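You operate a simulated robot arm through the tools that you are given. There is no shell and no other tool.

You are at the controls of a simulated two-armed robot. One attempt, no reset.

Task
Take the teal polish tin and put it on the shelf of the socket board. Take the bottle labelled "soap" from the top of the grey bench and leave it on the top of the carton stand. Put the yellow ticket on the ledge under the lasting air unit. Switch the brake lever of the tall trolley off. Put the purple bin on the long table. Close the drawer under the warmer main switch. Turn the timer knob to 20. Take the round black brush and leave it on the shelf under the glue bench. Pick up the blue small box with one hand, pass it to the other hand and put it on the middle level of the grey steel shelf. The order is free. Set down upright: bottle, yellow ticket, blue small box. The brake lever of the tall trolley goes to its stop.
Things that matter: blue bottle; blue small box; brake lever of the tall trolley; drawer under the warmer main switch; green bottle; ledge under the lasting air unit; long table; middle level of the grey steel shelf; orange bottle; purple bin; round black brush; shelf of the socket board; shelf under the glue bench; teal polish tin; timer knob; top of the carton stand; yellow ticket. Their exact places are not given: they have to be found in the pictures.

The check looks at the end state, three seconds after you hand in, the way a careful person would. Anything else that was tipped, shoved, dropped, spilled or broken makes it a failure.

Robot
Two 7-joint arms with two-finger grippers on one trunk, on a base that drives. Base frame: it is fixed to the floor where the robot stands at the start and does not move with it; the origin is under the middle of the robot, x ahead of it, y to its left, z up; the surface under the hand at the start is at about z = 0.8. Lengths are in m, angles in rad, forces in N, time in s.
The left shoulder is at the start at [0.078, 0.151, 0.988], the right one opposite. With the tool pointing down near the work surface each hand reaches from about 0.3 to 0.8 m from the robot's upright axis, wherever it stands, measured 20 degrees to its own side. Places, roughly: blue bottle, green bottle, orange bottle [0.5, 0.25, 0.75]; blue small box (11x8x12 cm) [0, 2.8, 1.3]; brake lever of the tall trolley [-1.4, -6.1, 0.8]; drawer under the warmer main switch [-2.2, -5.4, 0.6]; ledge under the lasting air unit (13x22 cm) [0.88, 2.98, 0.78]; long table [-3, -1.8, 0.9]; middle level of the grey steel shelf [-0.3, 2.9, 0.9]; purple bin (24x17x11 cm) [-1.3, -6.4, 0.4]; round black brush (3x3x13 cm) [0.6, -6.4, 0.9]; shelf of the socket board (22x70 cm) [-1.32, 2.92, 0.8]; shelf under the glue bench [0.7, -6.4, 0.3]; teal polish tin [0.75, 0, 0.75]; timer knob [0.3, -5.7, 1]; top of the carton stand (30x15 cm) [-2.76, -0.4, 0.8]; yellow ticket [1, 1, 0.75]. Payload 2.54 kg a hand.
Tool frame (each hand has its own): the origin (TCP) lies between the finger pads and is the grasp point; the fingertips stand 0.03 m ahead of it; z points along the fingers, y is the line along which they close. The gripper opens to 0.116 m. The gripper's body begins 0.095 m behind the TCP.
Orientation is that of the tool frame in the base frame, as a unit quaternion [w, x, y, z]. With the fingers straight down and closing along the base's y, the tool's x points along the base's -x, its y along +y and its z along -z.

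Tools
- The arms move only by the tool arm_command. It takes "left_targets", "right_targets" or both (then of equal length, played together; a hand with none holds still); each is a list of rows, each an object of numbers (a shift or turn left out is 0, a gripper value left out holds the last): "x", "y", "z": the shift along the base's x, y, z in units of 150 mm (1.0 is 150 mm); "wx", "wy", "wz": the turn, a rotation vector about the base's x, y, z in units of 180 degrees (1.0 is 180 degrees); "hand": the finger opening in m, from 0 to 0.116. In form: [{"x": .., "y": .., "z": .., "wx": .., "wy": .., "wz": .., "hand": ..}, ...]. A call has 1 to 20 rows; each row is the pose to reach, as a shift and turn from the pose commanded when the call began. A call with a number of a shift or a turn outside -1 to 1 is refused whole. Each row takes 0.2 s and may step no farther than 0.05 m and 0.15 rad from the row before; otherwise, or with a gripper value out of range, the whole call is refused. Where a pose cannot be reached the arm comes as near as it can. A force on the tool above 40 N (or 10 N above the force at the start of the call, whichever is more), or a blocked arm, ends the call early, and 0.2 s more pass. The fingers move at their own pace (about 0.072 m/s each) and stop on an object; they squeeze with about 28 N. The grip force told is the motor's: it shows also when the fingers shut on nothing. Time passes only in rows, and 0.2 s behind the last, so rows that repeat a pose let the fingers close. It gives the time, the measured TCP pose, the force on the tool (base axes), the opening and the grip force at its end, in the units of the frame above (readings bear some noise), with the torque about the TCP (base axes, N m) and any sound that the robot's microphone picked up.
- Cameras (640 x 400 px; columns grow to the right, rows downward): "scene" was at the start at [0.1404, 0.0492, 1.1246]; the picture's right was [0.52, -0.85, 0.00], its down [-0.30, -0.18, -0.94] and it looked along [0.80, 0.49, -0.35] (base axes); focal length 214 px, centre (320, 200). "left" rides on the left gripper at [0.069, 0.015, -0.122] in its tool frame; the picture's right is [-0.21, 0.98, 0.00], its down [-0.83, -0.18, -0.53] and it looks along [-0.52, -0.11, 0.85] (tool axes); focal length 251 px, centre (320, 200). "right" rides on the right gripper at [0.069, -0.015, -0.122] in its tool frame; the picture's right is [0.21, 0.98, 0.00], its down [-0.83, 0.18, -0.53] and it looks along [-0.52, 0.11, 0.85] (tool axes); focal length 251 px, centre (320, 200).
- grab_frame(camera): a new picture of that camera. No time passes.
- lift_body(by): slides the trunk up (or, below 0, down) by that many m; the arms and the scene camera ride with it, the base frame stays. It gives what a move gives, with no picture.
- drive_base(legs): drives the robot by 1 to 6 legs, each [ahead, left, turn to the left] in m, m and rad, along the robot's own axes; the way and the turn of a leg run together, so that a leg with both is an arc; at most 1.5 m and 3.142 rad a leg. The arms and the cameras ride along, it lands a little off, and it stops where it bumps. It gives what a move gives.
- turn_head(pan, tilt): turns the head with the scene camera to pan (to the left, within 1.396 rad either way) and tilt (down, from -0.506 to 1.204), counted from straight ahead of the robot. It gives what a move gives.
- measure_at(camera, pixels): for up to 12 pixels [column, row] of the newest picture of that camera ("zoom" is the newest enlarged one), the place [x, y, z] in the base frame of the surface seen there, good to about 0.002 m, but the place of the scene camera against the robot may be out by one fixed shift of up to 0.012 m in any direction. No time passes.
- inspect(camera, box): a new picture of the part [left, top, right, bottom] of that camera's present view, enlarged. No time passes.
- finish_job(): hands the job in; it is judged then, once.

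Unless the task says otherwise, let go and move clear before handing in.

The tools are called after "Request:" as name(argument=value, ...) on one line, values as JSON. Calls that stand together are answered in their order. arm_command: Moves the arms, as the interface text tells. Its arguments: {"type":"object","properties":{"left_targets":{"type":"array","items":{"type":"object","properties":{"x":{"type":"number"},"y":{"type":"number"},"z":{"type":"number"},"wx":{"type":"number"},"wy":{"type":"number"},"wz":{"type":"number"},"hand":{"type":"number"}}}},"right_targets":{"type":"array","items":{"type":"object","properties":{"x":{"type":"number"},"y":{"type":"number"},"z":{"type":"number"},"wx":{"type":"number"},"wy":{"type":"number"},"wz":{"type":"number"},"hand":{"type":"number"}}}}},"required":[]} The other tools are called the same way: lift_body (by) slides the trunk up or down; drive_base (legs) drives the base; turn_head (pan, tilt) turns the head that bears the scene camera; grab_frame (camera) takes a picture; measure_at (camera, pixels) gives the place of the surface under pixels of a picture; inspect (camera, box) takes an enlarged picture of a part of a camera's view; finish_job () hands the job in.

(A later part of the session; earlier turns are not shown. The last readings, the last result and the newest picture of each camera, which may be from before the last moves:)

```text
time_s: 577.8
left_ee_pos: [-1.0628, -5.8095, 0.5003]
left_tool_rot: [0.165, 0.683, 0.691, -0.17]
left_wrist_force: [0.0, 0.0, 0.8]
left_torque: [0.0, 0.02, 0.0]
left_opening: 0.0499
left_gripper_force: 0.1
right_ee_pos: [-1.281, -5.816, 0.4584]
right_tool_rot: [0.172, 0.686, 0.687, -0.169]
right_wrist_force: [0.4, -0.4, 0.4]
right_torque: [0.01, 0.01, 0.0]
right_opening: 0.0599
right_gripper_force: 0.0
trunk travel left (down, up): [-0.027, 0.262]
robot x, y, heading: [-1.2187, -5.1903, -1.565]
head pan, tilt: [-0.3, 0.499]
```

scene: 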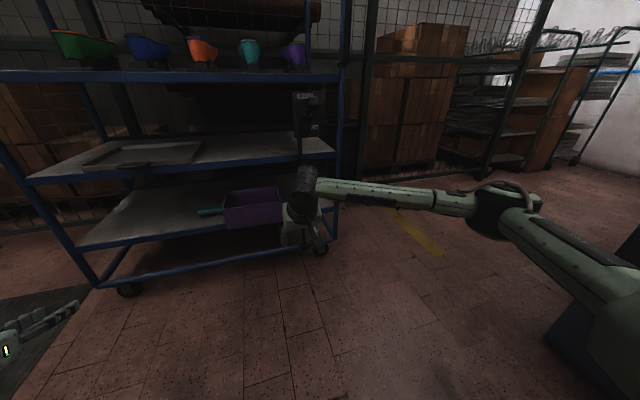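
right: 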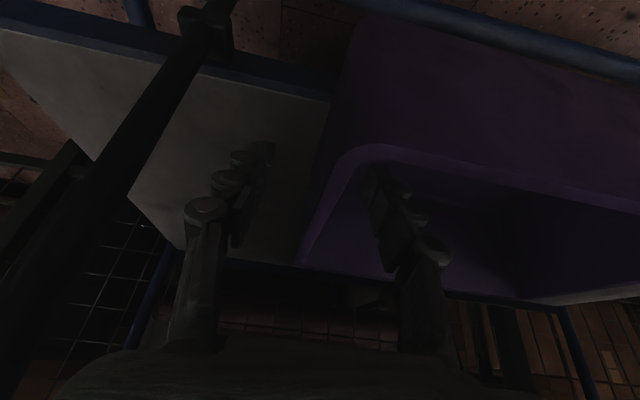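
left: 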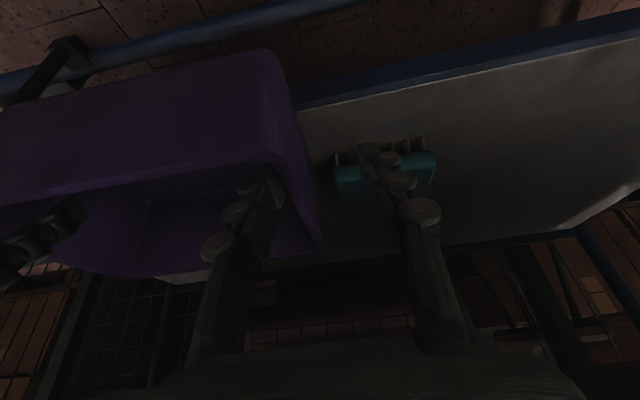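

Right arm is fine there. Testing the left at offset ≈0.185, z≈0.457.

Request:
arm_command(left_targets=[{"x": 0.1, "z": -0.1}, {"x": 0.18, "z": -0.2}, {"x": 0.18, "z": -0.28}, {"x": 0.18, "z": -0.28}])

```text
time_s: 578.8
left_ee_pos: [-1.0317, -5.8064, 0.4635]
left_tool_rot: [0.164, 0.683, 0.691, -0.17]
left_wrist_force: [0.5, -0.5, -0.3]
left_torque: [0.0, -0.02, 0.01]
left_opening: 0.0499
left_gripper_force: 0.1
left hand out of reach, approached as far as the arm can: row 3, 4
right_ee_pos: [-1.281, -5.8176, 0.4593]
right_tool_rot: [0.171, 0.686, 0.686, -0.169]
right_wrist_force: [1.6, -0.2, -0.2]
right_torque: [0.0, 0.0, 0.02]
right_opening: 0.0599
right_gripper_force: 0.0
trunk travel left (down, up): [-0.027, 0.262]
robot x, y, heading: [-1.2204, -5.1906, -1.569]
head pan, tilt: [-0.3, 0.499]
```

Good. Raise both to entry height, set their spacing to 0.237 m, shift the base right 5.8 cm and drive back in.

Request:
arm_command(left_targets=[{"z": 0.2}, {"z": 0.4}, {"z": 0.53}], right_targets=[{"x": 0.04, "z": 0.2}, {"x": 0.08, "z": 0.4}, {"x": 0.08, "z": 0.56}])

Request:
drive_base(legs=[[0, -0.06, -0.003], [0.25, 0, 0]])

Request:
grab_frame(camera="left")

Request:
grab_frame(camera="right")

```text
time_s: 579.6
left_ee_pos: [-1.0322, -5.8061, 0.543]
left_tool_rot: [0.165, 0.683, 0.691, -0.17]
left_wrist_force: [0.0, 0.4, -0.4]
left_torque: [0.01, 0.04, 0.0]
left_opening: 0.0501
left_gripper_force: 0.0
right_ee_pos: [-1.2666, -5.8173, 0.5416]
right_tool_rot: [0.172, 0.686, 0.687, -0.169]
right_wrist_force: [-0.4, 0.3, -0.1]
right_torque: [0.02, -0.01, 0.02]
right_opening: 0.0601
right_gripper_force: 0.1
trunk travel left (down, up): [-0.027, 0.262]
robot x, y, heading: [-1.2237, -5.1879, -1.568]
head pan, tilt: [-0.3, 0.499]
```

```text
time_s: 582.2
left_ee_pos: [-1.097, -6.0532, 0.544]
left_tool_rot: [0.165, 0.686, 0.689, -0.169]
left_wrist_force: [0.8, 0.6, 0.3]
left_torque: [-0.02, 0.0, 0.0]
left_opening: 0.0498
left_gripper_force: 0.1
right_ee_pos: [-1.3314, -6.063, 0.5405]
right_tool_rot: [0.172, 0.687, 0.686, -0.168]
right_wrist_force: [0.4, 0.3, 0.4]
right_torque: [0.01, -0.02, 0.0]
right_opening: 0.0602
right_gripper_force: 0.1
trunk travel left (down, up): [-0.027, 0.262]
robot x, y, heading: [-1.2825, -5.4309, -1.575]
head pan, tilt: [-0.3, 0.499]
```

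```text
taken
```

left: 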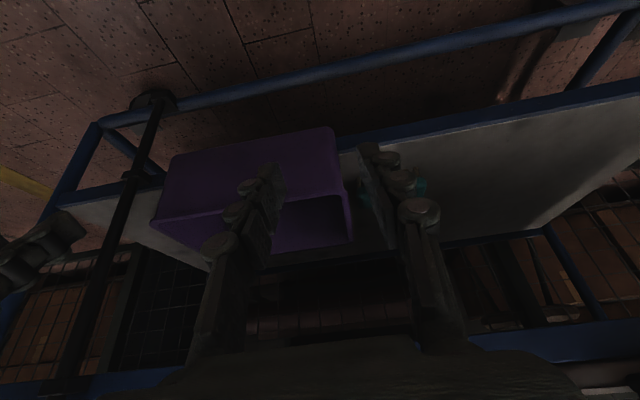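

```text
taken
```

right: 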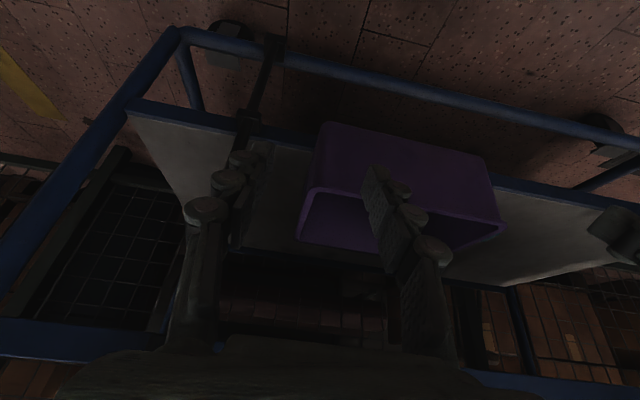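

Request:
measure_at(camera="left", pixels=[[338, 194], [345, 222], [349, 237], [372, 165], [278, 185], [160, 218], [390, 190]])

Request:
measure_at(camera="right", pixels=[[311, 195], [303, 222], [298, 236], [262, 152], [375, 180], [495, 225], [390, 205]])

```text
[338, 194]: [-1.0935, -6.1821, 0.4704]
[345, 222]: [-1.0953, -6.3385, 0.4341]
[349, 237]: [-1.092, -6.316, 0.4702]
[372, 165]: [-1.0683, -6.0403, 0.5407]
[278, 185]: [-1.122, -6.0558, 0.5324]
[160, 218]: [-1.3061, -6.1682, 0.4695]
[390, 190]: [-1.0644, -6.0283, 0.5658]
```

```text
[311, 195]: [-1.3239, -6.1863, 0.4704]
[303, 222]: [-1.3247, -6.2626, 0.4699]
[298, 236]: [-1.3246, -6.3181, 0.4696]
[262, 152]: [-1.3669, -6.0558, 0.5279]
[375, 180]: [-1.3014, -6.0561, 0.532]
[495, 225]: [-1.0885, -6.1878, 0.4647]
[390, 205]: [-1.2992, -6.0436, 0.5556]
```

Left is centred; shift the right hand +9 mm. Then drive 0.155 m in and lower.

Request:
arm_command(right_targets=[{"x": 0.06}, {"x": 0.06}])

Request:
drive_base(legs=[[0.155, 0, 0.004]])

Request:
arm_command(left_targets=[{"z": -0.13}, {"z": -0.26}, {"z": -0.39}, {"z": -0.48}, {"z": -0.48}], right_targets=[{"z": -0.13}, {"z": -0.26}, {"z": -0.39}, {"z": -0.48}, {"z": -0.48}])

Request:
grab_frame(camera="left")

Request:
grab_frame(camera="right")

```text
time_s: 582.8
left_ee_pos: [-1.0967, -6.053, 0.5439]
left_tool_rot: [0.164, 0.685, 0.69, -0.169]
left_wrist_force: [-0.4, -1.5, -0.3]
left_torque: [0.01, 0.02, -0.03]
left_opening: 0.05
left_gripper_force: 0.0
right_ee_pos: [-1.3237, -6.062, 0.5412]
right_tool_rot: [0.172, 0.688, 0.685, -0.169]
right_wrist_force: [0.1, 0.3, 0.5]
right_torque: [0.01, 0.01, 0.02]
right_opening: 0.0598
right_gripper_force: 0.0
trunk travel left (down, up): [-0.027, 0.262]
robot x, y, heading: [-1.2821, -5.4399, -1.572]
head pan, tilt: [-0.3, 0.499]
```

```text
time_s: 584.2
left_ee_pos: [-1.094, -6.209, 0.5428]
left_tool_rot: [0.166, 0.683, 0.691, -0.169]
left_wrist_force: [0.3, 0.0, 0.0]
left_torque: [0.01, -0.01, -0.03]
left_opening: 0.0499
left_gripper_force: 0.1
right_ee_pos: [-1.3212, -6.2205, 0.5415]
right_tool_rot: [0.172, 0.686, 0.686, -0.169]
right_wrist_force: [0.1, -0.2, 0.3]
right_torque: [0.01, -0.01, -0.01]
right_opening: 0.0602
right_gripper_force: 0.1
trunk travel left (down, up): [-0.027, 0.262]
robot x, y, heading: [-1.2809, -5.5927, -1.568]
head pan, tilt: [-0.3, 0.499]
```

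```text
time_s: 585.4
left_ee_pos: [-1.0951, -6.2094, 0.4712]
left_tool_rot: [0.165, 0.683, 0.69, -0.17]
left_wrist_force: [-0.3, 0.0, 0.1]
left_torque: [-0.02, -0.02, 0.01]
left_opening: 0.0502
left_gripper_force: 0.1
right_ee_pos: [-1.3215, -6.2188, 0.4679]
right_tool_rot: [0.172, 0.686, 0.687, -0.169]
right_wrist_force: [-0.4, -0.3, -0.9]
right_torque: [0.0, -0.01, -0.02]
right_opening: 0.0601
right_gripper_force: 0.1
trunk travel left (down, up): [-0.027, 0.262]
robot x, y, heading: [-1.2848, -5.5935, -1.567]
head pan, tilt: [-0.3, 0.499]
```

```text
taken
```

left: 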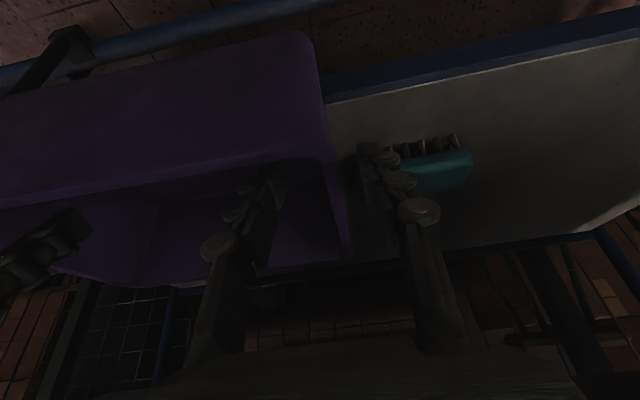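

```text
taken
```

right: 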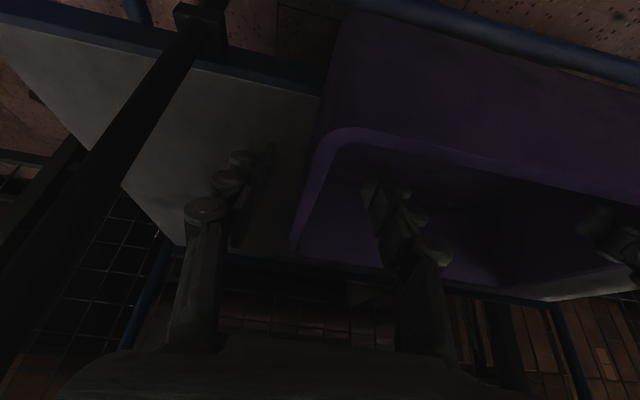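

Both walls lie between the fingers without contact. Lowering the trunk 1.4 cm for a deeper pinch, then closing both.

Request:
lift_body(by=-0.014)

Request:
arm_command(left_targets=[{"hand": 0.0}, {"hand": 0.0}, {"hand": 0.0}, {"hand": 0.0}], right_targets=[{"hand": 0.0}, {"hand": 0.0}, {"hand": 0.0}, {"hand": 0.0}])

Request:
grab_frame(camera="left")

Request:
grab_frame(camera="right")

```text
time_s: 586.1
left_ee_pos: [-1.0946, -6.2095, 0.4562]
left_tool_rot: [0.166, 0.683, 0.691, -0.17]
left_wrist_force: [0.0, 0.6, 0.1]
left_torque: [0.01, 0.02, 0.0]
left_opening: 0.05
left_gripper_force: 0.1
right_ee_pos: [-1.3218, -6.2189, 0.4557]
right_tool_rot: [0.172, 0.685, 0.687, -0.169]
right_wrist_force: [1.0, -1.1, -0.2]
right_torque: [0.03, -0.03, -0.03]
right_opening: 0.0599
right_gripper_force: 0.1
trunk travel left (down, up): [-0.013, 0.276]
robot x, y, heading: [-1.2845, -5.5945, -1.567]
head pan, tilt: [-0.3, 0.499]
```

```text
time_s: 587.1
left_ee_pos: [-1.0907, -6.2096, 0.4552]
left_tool_rot: [0.168, 0.682, 0.692, -0.167]
left_wrist_force: [24.2, 4.0, 3.7]
left_torque: [-0.03, -0.58, -0.41]
left_opening: 0.0059
left_gripper_force: 28.2
right_ee_pos: [-1.3251, -6.2201, 0.4534]
right_tool_rot: [0.168, 0.688, 0.684, -0.173]
right_wrist_force: [-26.5, -5.6, 0.6]
right_torque: [-0.12, 0.53, -0.42]
right_opening: 0.0063
right_gripper_force: 27.9
trunk travel left (down, up): [-0.013, 0.276]
robot x, y, heading: [-1.2826, -5.598, -1.567]
head pan, tilt: [-0.3, 0.499]
```

```text
taken
```

left: 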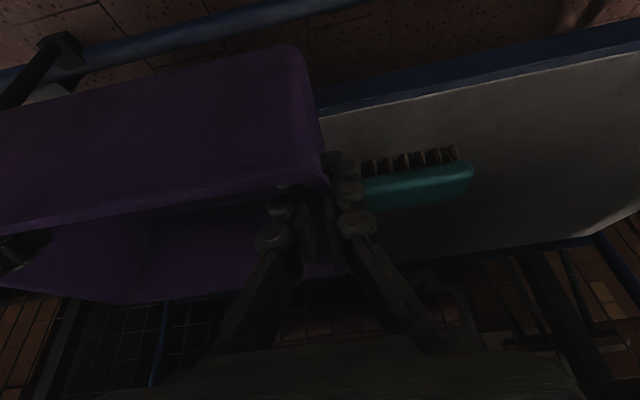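

```text
taken
```

right: 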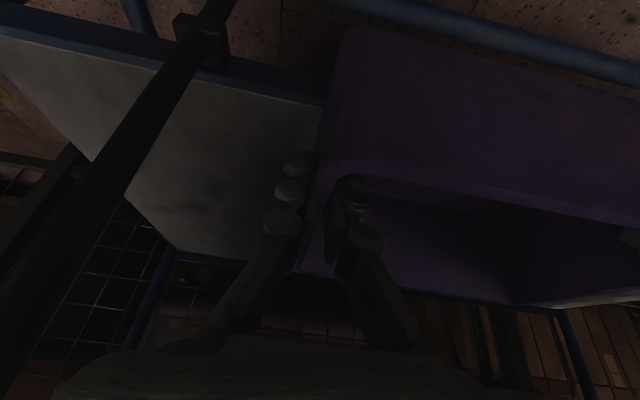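

Both walls are pinched, with ~25 N squeezing the bin inward. Relaxing by moving the hands ~3.5 mm apart.

Request:
arm_command(left_targets=[{"x": 0.024}, {"x": 0.024}], right_targets=[{"x": -0.022}, {"x": -0.022}])

```text
time_s: 587.7
left_ee_pos: [-1.0898, -6.2093, 0.4547]
left_tool_rot: [0.166, 0.683, 0.691, -0.168]
left_wrist_force: [17.7, 3.7, 1.4]
left_torque: [0.1, -0.48, -0.46]
left_opening: 0.0062
left_gripper_force: 28.2
right_ee_pos: [-1.3255, -6.2193, 0.4546]
right_tool_rot: [0.17, 0.686, 0.686, -0.17]
right_wrist_force: [-19.8, -3.8, -0.6]
right_torque: [-0.23, 0.3, -0.53]
right_opening: 0.0063
right_gripper_force: 28.1
trunk travel left (down, up): [-0.013, 0.276]
robot x, y, heading: [-1.282, -5.5938, -1.567]
head pan, tilt: [-0.3, 0.499]
```

Request:
arm_command(left_targets=[{"x": 0.03}, {"x": 0.03}], right_targets=[{"x": -0.03}, {"x": -0.03}])

```text
time_s: 588.3
left_ee_pos: [-1.0898, -6.2086, 0.4573]
left_tool_rot: [0.163, 0.685, 0.688, -0.174]
left_wrist_force: [-7.5, 5.6, -0.1]
left_torque: [0.4, -0.14, -0.62]
left_opening: 0.0061
left_gripper_force: 27.5
right_ee_pos: [-1.3246, -6.2181, 0.4544]
right_tool_rot: [0.174, 0.684, 0.688, -0.167]
right_wrist_force: [6.2, -6.2, 0.0]
right_torque: [-0.26, 0.1, -0.78]
right_opening: 0.0057
right_gripper_force: 28.2
trunk travel left (down, up): [-0.013, 0.276]
robot x, y, heading: [-1.2817, -5.5888, -1.569]
head pan, tilt: [-0.3, 0.499]
```

Load is now small. Lifting both together with the trunk by 3 cm.

Request:
lift_body(by=0.03)

Request:
grab_frame(camera="scene")

Request:
inspect(camera="scene", box=[130, 180, 400, 340])

```text
time_s: 589.0
left_ee_pos: [-1.0906, -6.2107, 0.4869]
left_tool_rot: [0.163, 0.685, 0.689, -0.173]
left_wrist_force: [-24.7, 4.9, -0.5]
left_torque: [0.47, 0.23, -0.85]
left_opening: 0.0061
left_gripper_force: 27.8
right_ee_pos: [-1.3255, -6.2177, 0.4865]
right_tool_rot: [0.175, 0.684, 0.688, -0.167]
right_wrist_force: [25.3, -5.2, -0.9]
right_torque: [-0.37, -0.19, -0.55]
right_opening: 0.006
right_gripper_force: 27.4
trunk travel left (down, up): [-0.043, 0.246]
robot x, y, heading: [-1.2814, -5.5939, -1.567]
head pan, tilt: [-0.3, 0.499]
```

```text
taken
```

scene: 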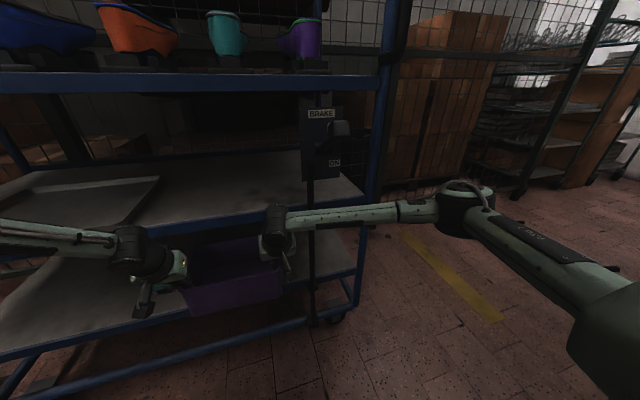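

```text
2.37 times, centred on (265, 260) of scene
```

zoom: 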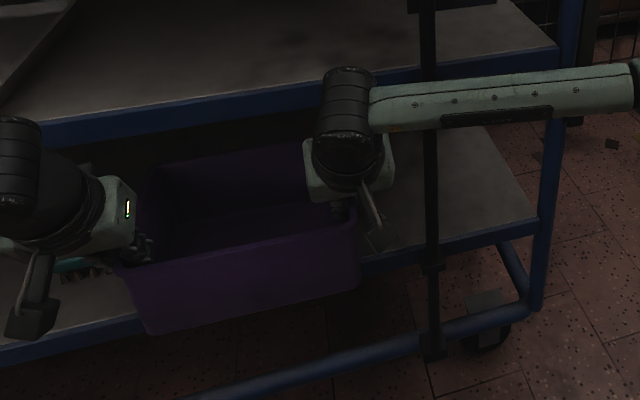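

The bin is lifted and level. There's ~25 N outward tension now; bringing the hands ~2.5 mm closer each.

Request:
arm_command(left_targets=[{"x": -0.015}, {"x": -0.015}], right_targets=[{"x": 0.015}, {"x": 0.015}])

```text
time_s: 589.6
left_ee_pos: [-1.0895, -6.2095, 0.4864]
left_tool_rot: [0.165, 0.683, 0.691, -0.171]
left_wrist_force: [-22.1, 5.0, -2.2]
left_torque: [-0.09, 0.23, -0.78]
left_opening: 0.006
left_gripper_force: 27.8
right_ee_pos: [-1.3251, -6.2177, 0.4842]
right_tool_rot: [0.172, 0.686, 0.686, -0.168]
right_wrist_force: [22.7, -4.5, 0.5]
right_torque: [0.23, -0.49, -0.41]
right_opening: 0.006
right_gripper_force: 27.7
trunk travel left (down, up): [-0.043, 0.246]
robot x, y, heading: [-1.2809, -5.591, -1.563]
head pan, tilt: [-0.3, 0.499]
```

Request:
arm_command(left_targets=[{"x": -0.025}, {"x": -0.025}], right_targets=[{"x": 0.025}, {"x": 0.025}])

```text
time_s: 590.2
left_ee_pos: [-1.09, -6.2097, 0.4849]
left_tool_rot: [0.167, 0.683, 0.691, -0.168]
left_wrist_force: [-4.6, 2.8, -2.0]
left_torque: [-0.08, -0.08, -0.62]
left_opening: 0.0062
left_gripper_force: 27.8
right_ee_pos: [-1.3259, -6.2192, 0.4827]
right_tool_rot: [0.17, 0.687, 0.685, -0.171]
right_wrist_force: [3.3, -3.6, 0.2]
right_torque: [0.18, -0.24, -0.23]
right_opening: 0.006
right_gripper_force: 27.7
trunk travel left (down, up): [-0.043, 0.246]
robot x, y, heading: [-1.2788, -5.5924, -1.568]
head pan, tilt: [-0.3, 0.499]
```

Load relaxed. Backing out of the trolley slowly.

Request:
drive_base(legs=[[-0.15, 0, 0]])

Request:
drive_base(legs=[[-0.3, 0, 0]])

Request:
turn_head(pan=0.0, tilt=0.6)

Request:
grab_frame(camera="scene")

```text
time_s: 591.6
left_ee_pos: [-1.0931, -6.0565, 0.4856]
left_tool_rot: [0.166, 0.683, 0.691, -0.167]
left_wrist_force: [17.6, 4.3, -2.6]
left_torque: [0.25, -0.53, -0.43]
left_opening: 0.006
left_gripper_force: 28.0
right_ee_pos: [-1.328, -6.0659, 0.4836]
right_tool_rot: [0.169, 0.688, 0.684, -0.172]
right_wrist_force: [-17.7, -4.5, 0.6]
right_torque: [-0.13, 0.26, -0.47]
right_opening: 0.0062
right_gripper_force: 27.3
trunk travel left (down, up): [-0.043, 0.246]
robot x, y, heading: [-1.2782, -5.4395, -1.575]
head pan, tilt: [-0.3, 0.499]
```

```text
time_s: 593.6
left_ee_pos: [-1.0929, -5.7629, 0.4847]
left_tool_rot: [0.166, 0.683, 0.691, -0.167]
left_wrist_force: [0.3, 3.2, -2.5]
left_torque: [0.44, -0.17, -0.62]
left_opening: 0.0062
left_gripper_force: 28.0
right_ee_pos: [-1.3286, -5.7704, 0.4831]
right_tool_rot: [0.17, 0.688, 0.684, -0.172]
right_wrist_force: [-0.8, -4.5, -0.2]
right_torque: [-0.38, -0.1, -0.24]
right_opening: 0.0061
right_gripper_force: 27.7
trunk travel left (down, up): [-0.043, 0.246]
robot x, y, heading: [-1.2831, -5.144, -1.57]
head pan, tilt: [-0.3, 0.499]
```

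```text
time_s: 594.4
left_ee_pos: [-1.0931, -5.7617, 0.4843]
left_tool_rot: [0.166, 0.684, 0.69, -0.168]
left_wrist_force: [-1.7, 3.5, -1.9]
left_torque: [0.05, -0.14, -0.61]
left_opening: 0.006
left_gripper_force: 28.3
right_ee_pos: [-1.3287, -5.7705, 0.4837]
right_tool_rot: [0.169, 0.689, 0.684, -0.172]
right_wrist_force: [0.3, -4.1, -1.0]
right_torque: [0.02, -0.05, -0.09]
right_opening: 0.0062
right_gripper_force: 28.4
trunk travel left (down, up): [-0.043, 0.246]
robot x, y, heading: [-1.2818, -5.1473, -1.572]
head pan, tilt: [0.0, 0.6]
```

```text
taken
```

scene: 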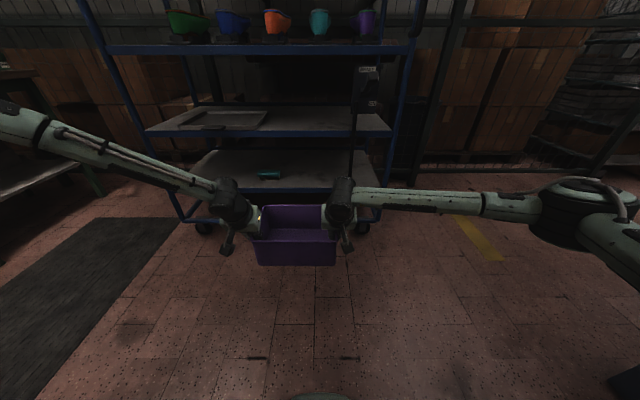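

The bin is out and level, held by both hands; the teal brush wasn't touched. Raising the trunk fully.

Request:
lift_body(by=0.12)

Request:
lift_body(by=0.12)

Request:
grab_frame(camera="scene")

```text
time_s: 595.9
left_ee_pos: [-1.093, -5.7612, 0.6039]
left_tool_rot: [0.166, 0.684, 0.69, -0.168]
left_wrist_force: [0.2, 3.7, -2.1]
left_torque: [0.31, -0.17, -0.62]
left_opening: 0.0062
left_gripper_force: 28.0
right_ee_pos: [-1.3267, -5.7694, 0.6023]
right_tool_rot: [0.169, 0.688, 0.684, -0.171]
right_wrist_force: [0.6, -3.5, -0.2]
right_torque: [-0.26, -0.11, -0.2]
right_opening: 0.0058
right_gripper_force: 27.8
trunk travel left (down, up): [-0.163, 0.126]
robot x, y, heading: [-1.2838, -5.1498, -1.565]
head pan, tilt: [0.0, 0.6]
```

```text
time_s: 597.4
left_ee_pos: [-1.0928, -5.7624, 0.724]
left_tool_rot: [0.167, 0.684, 0.69, -0.168]
left_wrist_force: [-0.5, 2.6, -2.7]
left_torque: [0.0, -0.15, -0.63]
left_opening: 0.0059
left_gripper_force: 27.5
right_ee_pos: [-1.3279, -5.7716, 0.7234]
right_tool_rot: [0.17, 0.689, 0.684, -0.171]
right_wrist_force: [-0.3, -4.1, -1.4]
right_torque: [0.03, -0.1, -0.23]
right_opening: 0.0059
right_gripper_force: 28.0
trunk travel left (down, up): [-0.283, 0.006]
robot x, y, heading: [-1.2797, -5.1457, -1.574]
head pan, tilt: [0.0, 0.6]
```

```text
taken
```

scene: 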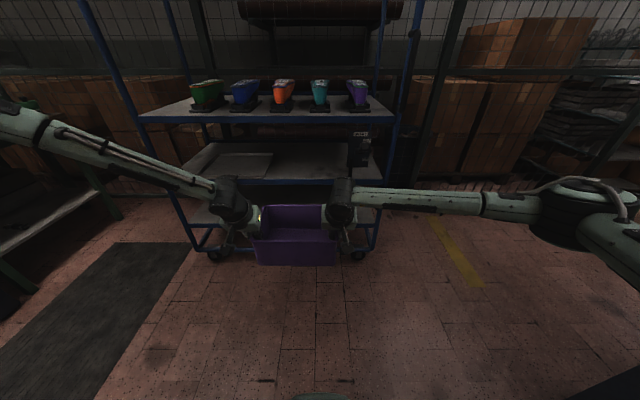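

Steady. Raising both arms together by 7.5 cm in small equal steps to check they stay in sync.

Request:
arm_command(left_targets=[{"z": 0.1}, {"z": 0.2}, {"z": 0.3}, {"z": 0.4}, {"z": 0.5}], right_targets=[{"z": 0.1}, {"z": 0.2}, {"z": 0.3}, {"z": 0.4}, {"z": 0.5}])

```text
time_s: 598.6
left_ee_pos: [-1.095, -5.7607, 0.8]
left_tool_rot: [0.166, 0.683, 0.691, -0.168]
left_wrist_force: [4.0, 2.0, -1.6]
left_torque: [0.15, -0.24, -0.41]
left_opening: 0.0058
left_gripper_force: 28.3
right_ee_pos: [-1.3283, -5.7714, 0.7991]
right_tool_rot: [0.169, 0.689, 0.684, -0.171]
right_wrist_force: [-3.7, -2.6, -1.2]
right_torque: [-0.05, 0.1, -0.03]
right_opening: 0.0065
right_gripper_force: 27.7
trunk travel left (down, up): [-0.283, 0.006]
robot x, y, heading: [-1.2769, -5.1439, -1.571]
head pan, tilt: [0.0, 0.6]
```

In sync. Raising another 15 cm for travel height.

Request:
arm_command(left_targets=[{"z": 0.15}, {"z": 0.3}, {"z": 0.45}, {"z": 0.6}, {"z": 0.75}, {"z": 0.9}, {"z": 1.0}], right_targets=[{"z": 0.15}, {"z": 0.3}, {"z": 0.45}, {"z": 0.6}, {"z": 0.75}, {"z": 0.9}, {"z": 1.0}])

Request:
grab_frame(camera="scene")

```text
time_s: 600.2
left_ee_pos: [-1.0927, -5.7625, 0.9512]
left_tool_rot: [0.165, 0.684, 0.69, -0.168]
left_wrist_force: [-4.9, 3.3, -2.2]
left_torque: [0.43, -0.04, -0.68]
left_opening: 0.0058
left_gripper_force: 28.3
right_ee_pos: [-1.3289, -5.7705, 0.9477]
right_tool_rot: [0.17, 0.688, 0.685, -0.171]
right_wrist_force: [5.5, -4.7, -0.4]
right_torque: [-0.36, -0.2, -0.31]
right_opening: 0.0059
right_gripper_force: 28.2
trunk travel left (down, up): [-0.283, 0.006]
robot x, y, heading: [-1.2798, -5.1455, -1.571]
head pan, tilt: [0.0, 0.6]
```

```text
taken
```

scene: 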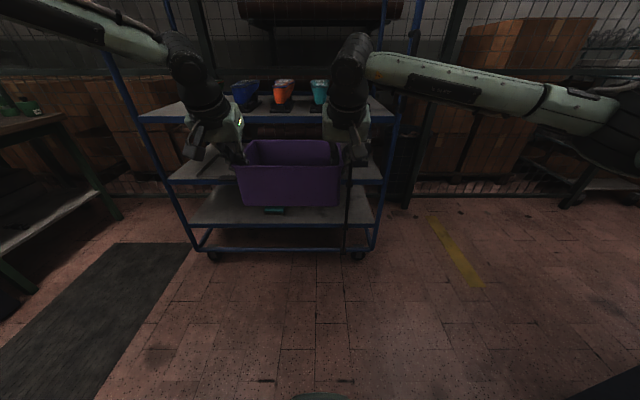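

Bin is at chest height, level. Moving into the aisle centre and turning around to face +y.

Request:
drive_base(legs=[[0.0, 0.45, 0], [0, 0, 1.57]])

Request:
grab_frame(camera="scene")

```text
time_s: 609.0
left_ee_pos: [-0.2069, -4.9613, 0.9488]
left_tool_rot: [0.235, 0.0, 0.972, -0.002]
left_wrist_force: [-3.6, -16.1, -2.4]
left_torque: [-0.16, 0.1, -0.79]
left_opening: 0.0061
left_gripper_force: 28.5
right_ee_pos: [-0.2042, -5.1982, 0.9493]
right_tool_rot: [0.24, 0.006, 0.971, -0.002]
right_wrist_force: [4.0, 17.1, -0.2]
right_torque: [0.38, 0.01, -0.18]
right_opening: 0.0061
right_gripper_force: 28.2
trunk travel left (down, up): [-0.283, 0.006]
robot x, y, heading: [-0.8305, -5.1438, -0.011]
head pan, tilt: [0.0, 0.6]
```

```text
taken
```

scene: 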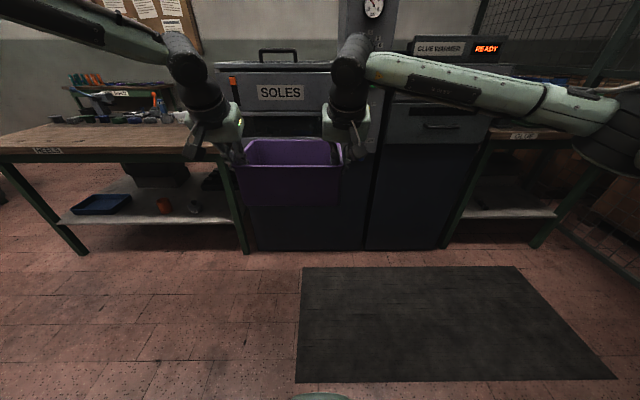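

Request:
drive_base(legs=[[0, 0, 1.58], [1.3, 0, 0]])

Request:
grab_frame(camera="scene")

```text
time_s: 619.6
left_ee_pos: [-1.0146, -3.2114, 0.95]
left_tool_rot: [-0.168, 0.688, -0.686, -0.166]
left_wrist_force: [4.2, -4.4, -2.2]
left_torque: [-0.1, 0.06, -0.67]
left_opening: 0.006
left_gripper_force: 28.1
right_ee_pos: [-0.7782, -3.2063, 0.9484]
right_tool_rot: [0.172, -0.682, 0.691, 0.169]
right_wrist_force: [-3.3, 4.6, -0.2]
right_torque: [0.03, 0.14, -0.24]
right_opening: 0.006
right_gripper_force: 28.0
trunk travel left (down, up): [-0.283, 0.006]
robot x, y, heading: [-0.8273, -3.83, 1.562]
head pan, tilt: [0.0, 0.6]
```

```text
taken
```

scene: 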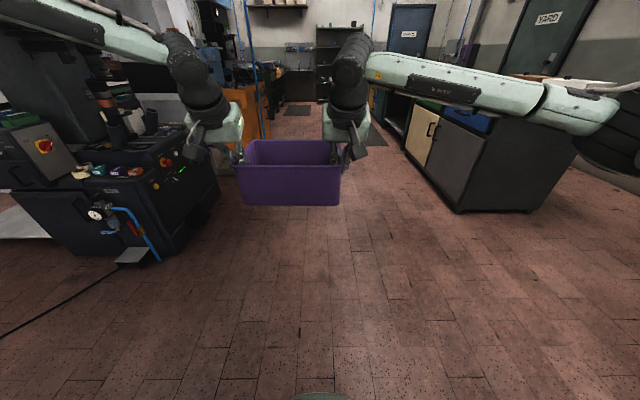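

Aisle clear. Looking left for the long table and the way to it.

Request:
turn_head(pan=1.0, tilt=0.3)

Request:
grab_frame(camera="scene")

Request:
measure_at(camera="scene", pixels=[[320, 200], [200, 200], [440, 200], [300, 300], [500, 250], [100, 250], [400, 150], [250, 250], [350, 330], [550, 300]])

```text
time_s: 620.9
left_ee_pos: [-1.0142, -3.2116, 0.9488]
left_tool_rot: [-0.169, 0.688, -0.686, -0.166]
left_wrist_force: [0.7, -2.9, -1.7]
left_torque: [-0.25, 0.12, -0.64]
left_opening: 0.0059
left_gripper_force: 28.5
right_ee_pos: [-0.7784, -3.2059, 0.9488]
right_tool_rot: [0.172, -0.682, 0.69, 0.171]
right_wrist_force: [-0.4, 4.3, -0.1]
right_torque: [0.19, 0.08, -0.21]
right_opening: 0.0059
right_gripper_force: 28.2
trunk travel left (down, up): [-0.283, 0.006]
robot x, y, heading: [-0.8274, -3.8328, 1.56]
head pan, tilt: [1.0, 0.3]
```

```text
taken
```

scene: 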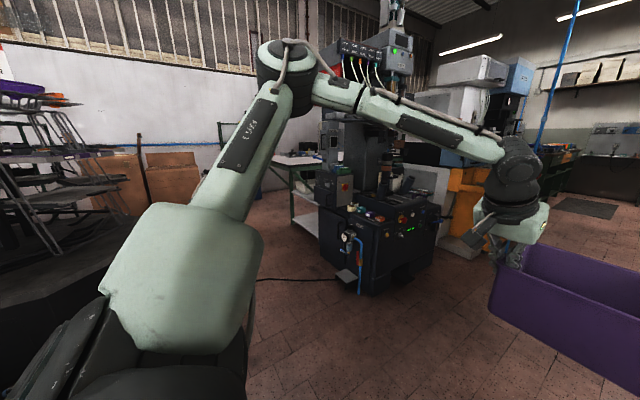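

```text
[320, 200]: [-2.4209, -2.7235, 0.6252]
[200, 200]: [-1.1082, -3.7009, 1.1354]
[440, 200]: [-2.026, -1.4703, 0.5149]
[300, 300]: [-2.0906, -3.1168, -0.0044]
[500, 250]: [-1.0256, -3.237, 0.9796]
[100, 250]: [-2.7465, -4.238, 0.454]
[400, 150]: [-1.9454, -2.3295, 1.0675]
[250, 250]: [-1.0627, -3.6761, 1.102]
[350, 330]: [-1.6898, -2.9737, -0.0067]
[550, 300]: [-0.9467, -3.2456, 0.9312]
```

A white-topped table stands behind the machine at (295,165). Zooming and measuring it.

Request:
inspect(camera="scene", box=[230, 130, 340, 250])

Request:
measure_at(camera="scene", pixels=[[295, 162], [280, 160], [310, 158], [290, 168], [270, 162], [300, 190], [265, 185], [255, 215], [300, 235], [320, 240], [276, 145]])

```text
3.33 times, centred on (285, 190) of scene
```

zoom: 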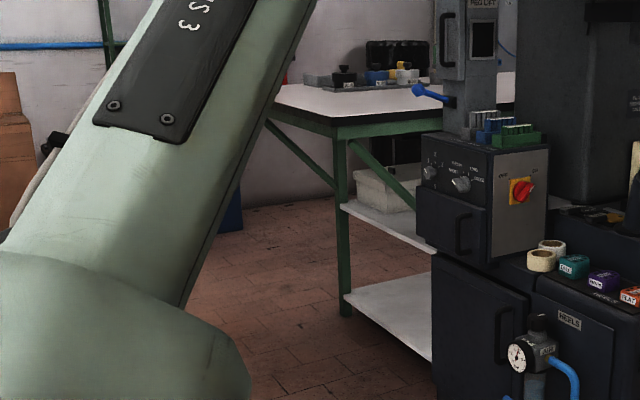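

```text
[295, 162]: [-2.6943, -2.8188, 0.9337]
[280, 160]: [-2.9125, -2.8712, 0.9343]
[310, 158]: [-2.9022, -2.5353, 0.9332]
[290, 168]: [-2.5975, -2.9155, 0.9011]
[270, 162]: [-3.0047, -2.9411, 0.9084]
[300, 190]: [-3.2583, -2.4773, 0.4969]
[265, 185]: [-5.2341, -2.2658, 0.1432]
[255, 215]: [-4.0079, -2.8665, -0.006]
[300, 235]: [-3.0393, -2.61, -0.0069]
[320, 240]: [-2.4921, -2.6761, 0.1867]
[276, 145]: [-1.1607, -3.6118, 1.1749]
```

Measuring the gap between the HEELS machine and the warmer's rack to plan the drive.

Request:
measure_at(camera="scene", pixels=[[330, 270], [355, 275], [345, 240], [380, 280], [30, 190], [90, 180], [60, 230], [130, 180], [20, 90], [120, 155], [180, 170], [430, 270]])

Request:
turn_head(pan=1.39, tilt=0.3)

Request:
grab_frame(camera="scene")

```text
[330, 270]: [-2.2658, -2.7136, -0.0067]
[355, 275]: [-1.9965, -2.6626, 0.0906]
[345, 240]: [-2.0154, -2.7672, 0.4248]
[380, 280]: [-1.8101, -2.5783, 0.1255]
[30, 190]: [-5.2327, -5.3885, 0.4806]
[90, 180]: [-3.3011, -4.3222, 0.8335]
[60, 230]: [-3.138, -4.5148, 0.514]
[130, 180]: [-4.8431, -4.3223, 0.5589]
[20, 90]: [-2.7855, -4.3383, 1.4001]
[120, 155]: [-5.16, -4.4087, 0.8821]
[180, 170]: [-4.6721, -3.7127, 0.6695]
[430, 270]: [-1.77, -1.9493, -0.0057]
```

```text
time_s: 621.7
left_ee_pos: [-1.0138, -3.2131, 0.9489]
left_tool_rot: [-0.168, 0.688, -0.686, -0.165]
left_wrist_force: [0.9, -4.1, -1.9]
left_torque: [-0.34, 0.16, -0.64]
left_opening: 0.006
left_gripper_force: 28.1
right_ee_pos: [-0.7785, -3.206, 0.9481]
right_tool_rot: [0.171, -0.682, 0.69, 0.17]
right_wrist_force: [-1.0, 3.9, -1.2]
right_torque: [0.23, 0.05, -0.24]
right_opening: 0.0059
right_gripper_force: 28.2
trunk travel left (down, up): [-0.283, 0.006]
robot x, y, heading: [-0.8285, -3.8322, 1.564]
head pan, tilt: [1.389, 0.3]
```

```text
taken
```

scene: 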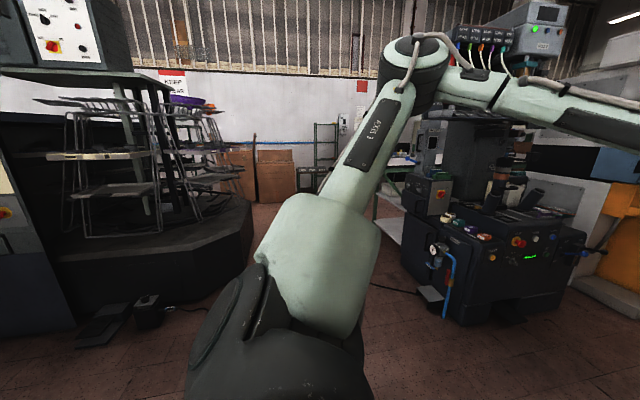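

Corridor is ~1.3 m wide (y -4.3…-2.97). Raising the bin above table height first (TCP ≈1.07).

Request:
arm_command(left_targets=[{"z": 0.15}, {"z": 0.3}, {"z": 0.45}, {"z": 0.6}, {"z": 0.75}, {"z": 0.8}], right_targets=[{"z": 0.15}, {"z": 0.3}, {"z": 0.45}, {"z": 0.6}, {"z": 0.75}, {"z": 0.8}])

Request:
drive_base(legs=[[0, 0, 1.577]])

Request:
turn_head(pan=0.0, tilt=0.35)

Request:
grab_frame(camera="scene")

```text
time_s: 623.1
left_ee_pos: [-1.0143, -3.2115, 1.0711]
left_tool_rot: [-0.168, 0.689, -0.686, -0.166]
left_wrist_force: [-2.3, -5.6, -1.1]
left_torque: [-0.16, 0.01, -0.68]
left_opening: 0.0062
left_gripper_force: 28.1
right_ee_pos: [-0.7796, -3.2077, 1.0689]
right_tool_rot: [0.172, -0.682, 0.69, 0.169]
right_wrist_force: [2.1, 5.4, -0.6]
right_torque: [0.09, -0.03, -0.61]
right_opening: 0.0058
right_gripper_force: 28.0
trunk travel left (down, up): [-0.283, 0.006]
robot x, y, heading: [-0.8288, -3.8313, 1.568]
head pan, tilt: [1.389, 0.3]
```

```text
time_s: 627.5
left_ee_pos: [-1.4473, -4.02, 1.0713]
left_tool_rot: [-0.001, 0.972, 0.004, -0.236]
left_wrist_force: [5.8, -8.6, -1.4]
left_torque: [-0.02, -0.15, -0.66]
left_opening: 0.0061
left_gripper_force: 28.3
right_ee_pos: [-1.4521, -3.7844, 1.0699]
right_tool_rot: [-0.001, 0.971, -0.003, -0.24]
right_wrist_force: [-5.1, 8.3, -1.6]
right_torque: [0.18, 0.03, -0.64]
right_opening: 0.0063
right_gripper_force: 28.0
trunk travel left (down, up): [-0.283, 0.006]
robot x, y, heading: [-0.828, -3.832, 3.141]
head pan, tilt: [1.389, 0.3]
```

```text
time_s: 629.0
left_ee_pos: [-1.4472, -4.02, 1.072]
left_tool_rot: [-0.001, 0.972, 0.005, -0.236]
left_wrist_force: [5.9, -0.2, -0.6]
left_torque: [0.04, -0.4, -0.72]
left_opening: 0.0062
left_gripper_force: 28.1
right_ee_pos: [-1.4517, -3.7854, 1.0694]
right_tool_rot: [0.0, 0.97, -0.003, -0.241]
right_wrist_force: [-5.4, 0.4, -1.4]
right_torque: [0.01, 0.28, -0.53]
right_opening: 0.006
right_gripper_force: 27.7
trunk travel left (down, up): [-0.283, 0.006]
robot x, y, heading: [-0.8297, -3.8308, 3.139]
head pan, tilt: [0.0, 0.351]
```

```text
taken
```

scene: 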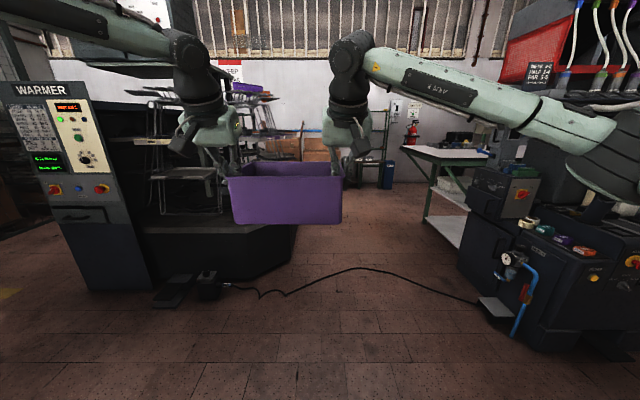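

Measuring the corridor edges: rack base (293,240), pedal (490,305), table corner (430,215).

Request:
measure_at(camera="scene", pixels=[[293, 240], [270, 275], [490, 308], [478, 290], [426, 220], [408, 148], [480, 155], [440, 150], [440, 140], [460, 240], [300, 180], [470, 200]])

Request:
inspect(camera="scene", box=[370, 100, 560, 260])

```text
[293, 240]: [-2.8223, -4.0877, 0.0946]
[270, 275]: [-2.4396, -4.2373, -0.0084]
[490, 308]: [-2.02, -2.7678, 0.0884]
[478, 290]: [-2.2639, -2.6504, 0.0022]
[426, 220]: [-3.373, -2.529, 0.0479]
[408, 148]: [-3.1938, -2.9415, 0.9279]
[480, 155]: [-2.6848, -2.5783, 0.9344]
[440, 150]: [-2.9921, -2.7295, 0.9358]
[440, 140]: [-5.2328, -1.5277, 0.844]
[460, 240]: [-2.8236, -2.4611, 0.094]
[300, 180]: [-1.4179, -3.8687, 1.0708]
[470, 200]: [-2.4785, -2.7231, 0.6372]
```

```text
2.50 times, centred on (465, 180) of scene
```

zoom: 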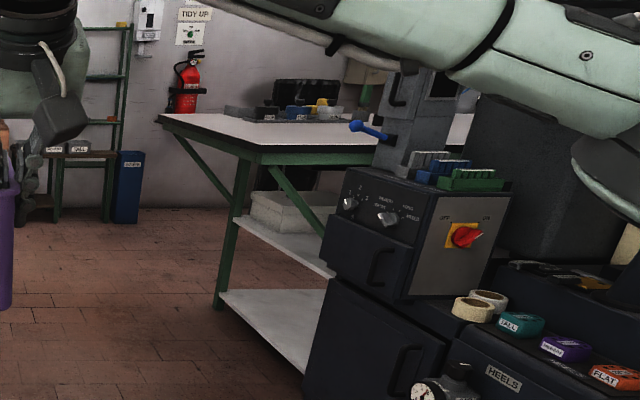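

Table top z≈0.935, south edge y≈-2.95, x -3.2…-2.57. Corridor y -4.09…-2.77. Shift right 0.33 m, then drive ahead along it.

Request:
drive_base(legs=[[0, -0.33, 0], [1.1, 0, 0]])

Request:
grab_frame(camera="scene")

```text
time_s: 638.0
left_ee_pos: [-2.5532, -3.7176, 1.0703]
left_tool_rot: [0.002, 0.972, 0.018, -0.236]
left_wrist_force: [4.8, -0.3, -0.9]
left_torque: [0.01, -0.14, -0.72]
left_opening: 0.0061
left_gripper_force: 28.0
right_ee_pos: [-2.5658, -3.4831, 1.0693]
right_tool_rot: [0.003, 0.97, 0.011, -0.241]
right_wrist_force: [-5.1, 1.4, -2.1]
right_torque: [0.0, 0.06, -0.47]
right_opening: 0.006
right_gripper_force: 28.1
trunk travel left (down, up): [-0.283, 0.006]
robot x, y, heading: [-1.9398, -3.5144, -3.115]
head pan, tilt: [0.0, 0.351]
```

```text
taken
```

scene: 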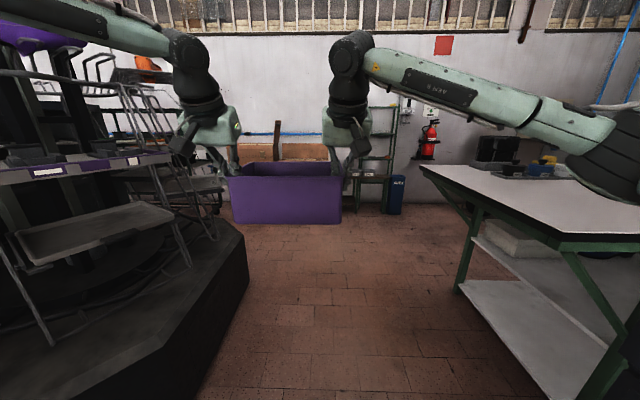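

The table's near end is free. Checking clearance to the rack on the left.

Request:
measure_at(camera="scene", pixels=[[245, 245], [235, 300], [215, 200], [150, 160], [170, 215], [200, 230], [423, 168], [560, 235], [480, 180], [500, 165], [540, 200], [60, 330]])

```text
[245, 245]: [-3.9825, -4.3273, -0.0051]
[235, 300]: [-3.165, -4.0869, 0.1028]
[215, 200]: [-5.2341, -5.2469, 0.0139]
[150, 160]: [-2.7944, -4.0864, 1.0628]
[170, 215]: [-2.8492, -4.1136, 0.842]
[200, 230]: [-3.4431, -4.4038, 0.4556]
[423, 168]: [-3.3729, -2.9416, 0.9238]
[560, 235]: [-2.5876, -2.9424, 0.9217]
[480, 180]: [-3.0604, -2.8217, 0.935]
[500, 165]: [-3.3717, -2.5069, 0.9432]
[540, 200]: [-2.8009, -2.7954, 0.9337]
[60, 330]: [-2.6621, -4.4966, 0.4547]
```

Rack edge is y≈-4.086, so I'll shift 0.1 m right for elbow clearance, then go ahead to x≈-2.88.

Request:
drive_base(legs=[[0, -0.08, -0.026], [0.93, 0, 0]])

Request:
grab_frame(camera="scene")

```text
time_s: 643.9
left_ee_pos: [-3.4946, -3.6265, 1.0714]
left_tool_rot: [-0.001, 0.972, 0.005, -0.236]
left_wrist_force: [4.5, 0.5, -1.4]
left_torque: [-0.01, -0.11, -0.68]
left_opening: 0.0059
left_gripper_force: 28.2
right_ee_pos: [-3.5, -3.391, 1.0695]
right_tool_rot: [0.001, 0.97, -0.002, -0.241]
right_wrist_force: [-5.0, -0.6, -0.1]
right_torque: [-0.04, -0.01, -0.4]
right_opening: 0.006
right_gripper_force: 27.9
trunk travel left (down, up): [-0.283, 0.006]
robot x, y, heading: [-2.8777, -3.4389, -3.137]
head pan, tilt: [0.0, 0.351]
```

```text
taken
```

scene: 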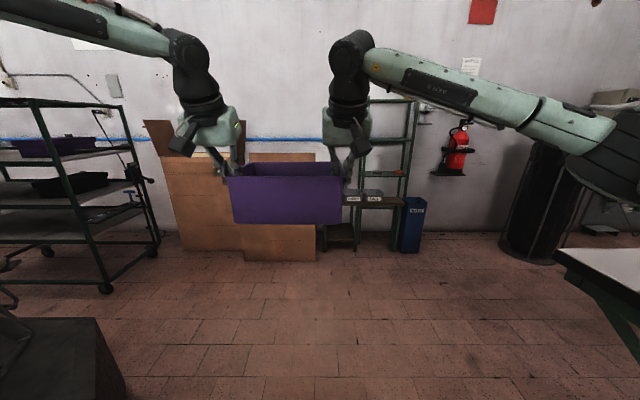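

Raising the bin 3 cm more for clearance over the table, then turning right to face it.

Request:
arm_command(left_targets=[{"z": 0.1}, {"z": 0.2}], right_targets=[{"z": 0.1}, {"z": 0.2}])

Request:
drive_base(legs=[[0, 0, -1.575]])

Request:
turn_head(pan=0.0, tilt=0.5)

Request:
grab_frame(camera="scene")

Request:
grab_frame(camera="left")

```text
time_s: 644.5
left_ee_pos: [-3.4927, -3.627, 1.1004]
left_tool_rot: [-0.001, 0.972, 0.005, -0.236]
left_wrist_force: [3.4, -0.5, -2.2]
left_torque: [-0.21, -0.03, -0.56]
left_opening: 0.0059
left_gripper_force: 27.9
right_ee_pos: [-3.5007, -3.3924, 1.0971]
right_tool_rot: [-0.001, 0.97, -0.003, -0.241]
right_wrist_force: [-3.0, 0.5, 0.6]
right_torque: [-0.04, -0.07, -0.12]
right_opening: 0.006
right_gripper_force: 27.5
trunk travel left (down, up): [-0.283, 0.006]
robot x, y, heading: [-2.8747, -3.4369, -3.143]
head pan, tilt: [0.0, 0.351]
```

```text
time_s: 648.9
left_ee_pos: [-3.044, -2.813, 1.1006]
left_tool_rot: [0.171, -0.678, 0.696, 0.162]
left_wrist_force: [-3.9, -4.2, -1.3]
left_torque: [-0.09, 0.28, -0.54]
left_opening: 0.0062
left_gripper_force: 28.1
right_ee_pos: [-2.8082, -2.8136, 1.0978]
right_tool_rot: [0.174, -0.672, 0.7, 0.167]
right_wrist_force: [4.5, 3.8, -0.2]
right_torque: [0.03, -0.03, -0.21]
right_opening: 0.0062
right_gripper_force: 27.9
trunk travel left (down, up): [-0.283, 0.006]
robot x, y, heading: [-2.8751, -3.4357, 1.538]
head pan, tilt: [0.0, 0.351]
```

```text
time_s: 649.6
left_ee_pos: [-3.0443, -2.8133, 1.0999]
left_tool_rot: [0.17, -0.679, 0.696, 0.162]
left_wrist_force: [-1.5, -3.1, -1.4]
left_torque: [0.06, 0.2, -0.58]
left_opening: 0.006
left_gripper_force: 28.0
right_ee_pos: [-2.8097, -2.8142, 1.0974]
right_tool_rot: [0.175, -0.672, 0.7, 0.168]
right_wrist_force: [0.4, 2.7, 0.5]
right_torque: [-0.16, 0.01, -0.11]
right_opening: 0.006
right_gripper_force: 28.0
trunk travel left (down, up): [-0.283, 0.006]
robot x, y, heading: [-2.8759, -3.432, 1.536]
head pan, tilt: [0.0, 0.499]
```

```text
taken
```

scene: 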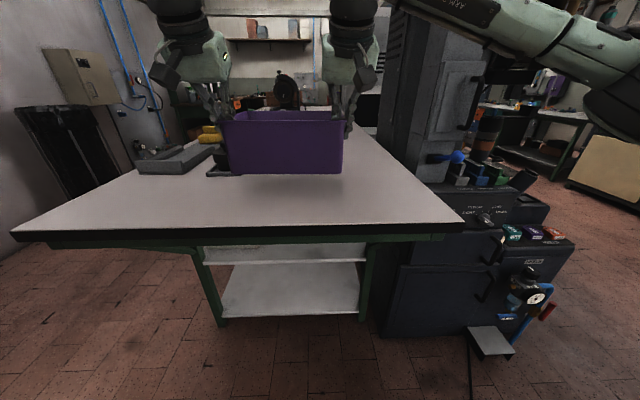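

```text
taken
```

left: 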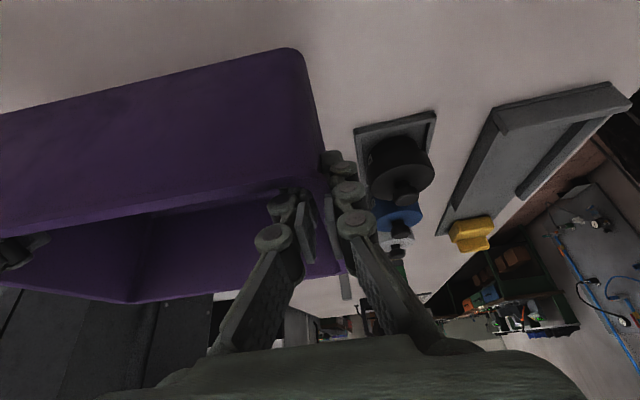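

The bin hovers above the table's end; some tools are to its left at (395,165) in the left camera. Measuring them and the table.

Request:
measure_at(camera="left", pixels=[[355, 130], [360, 170], [395, 155], [370, 180], [400, 215], [430, 115], [330, 60], [340, 100], [200, 30], [380, 240], [470, 230], [450, 40]])

Request:
measure_at(camera="scene", pixels=[[215, 170], [205, 140], [285, 175], [230, 175], [342, 172], [140, 165], [285, 100], [370, 180], [400, 190], [240, 110]])

```text
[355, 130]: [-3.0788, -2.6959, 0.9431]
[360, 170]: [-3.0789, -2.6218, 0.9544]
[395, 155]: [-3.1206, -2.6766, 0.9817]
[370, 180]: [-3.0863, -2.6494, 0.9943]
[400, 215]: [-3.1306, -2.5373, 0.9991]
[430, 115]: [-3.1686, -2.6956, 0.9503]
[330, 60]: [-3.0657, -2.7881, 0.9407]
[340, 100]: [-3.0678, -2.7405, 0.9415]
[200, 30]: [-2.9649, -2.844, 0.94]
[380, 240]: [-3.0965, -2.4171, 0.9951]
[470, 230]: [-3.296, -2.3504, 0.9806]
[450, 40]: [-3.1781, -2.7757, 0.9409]
```

```text
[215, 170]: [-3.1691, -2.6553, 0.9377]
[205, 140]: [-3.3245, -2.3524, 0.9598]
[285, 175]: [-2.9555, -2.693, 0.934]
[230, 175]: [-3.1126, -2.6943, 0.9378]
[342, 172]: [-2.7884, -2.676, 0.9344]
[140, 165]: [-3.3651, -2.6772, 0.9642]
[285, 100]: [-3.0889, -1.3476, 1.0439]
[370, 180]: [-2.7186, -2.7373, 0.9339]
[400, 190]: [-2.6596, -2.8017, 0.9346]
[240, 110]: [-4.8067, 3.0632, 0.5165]
```

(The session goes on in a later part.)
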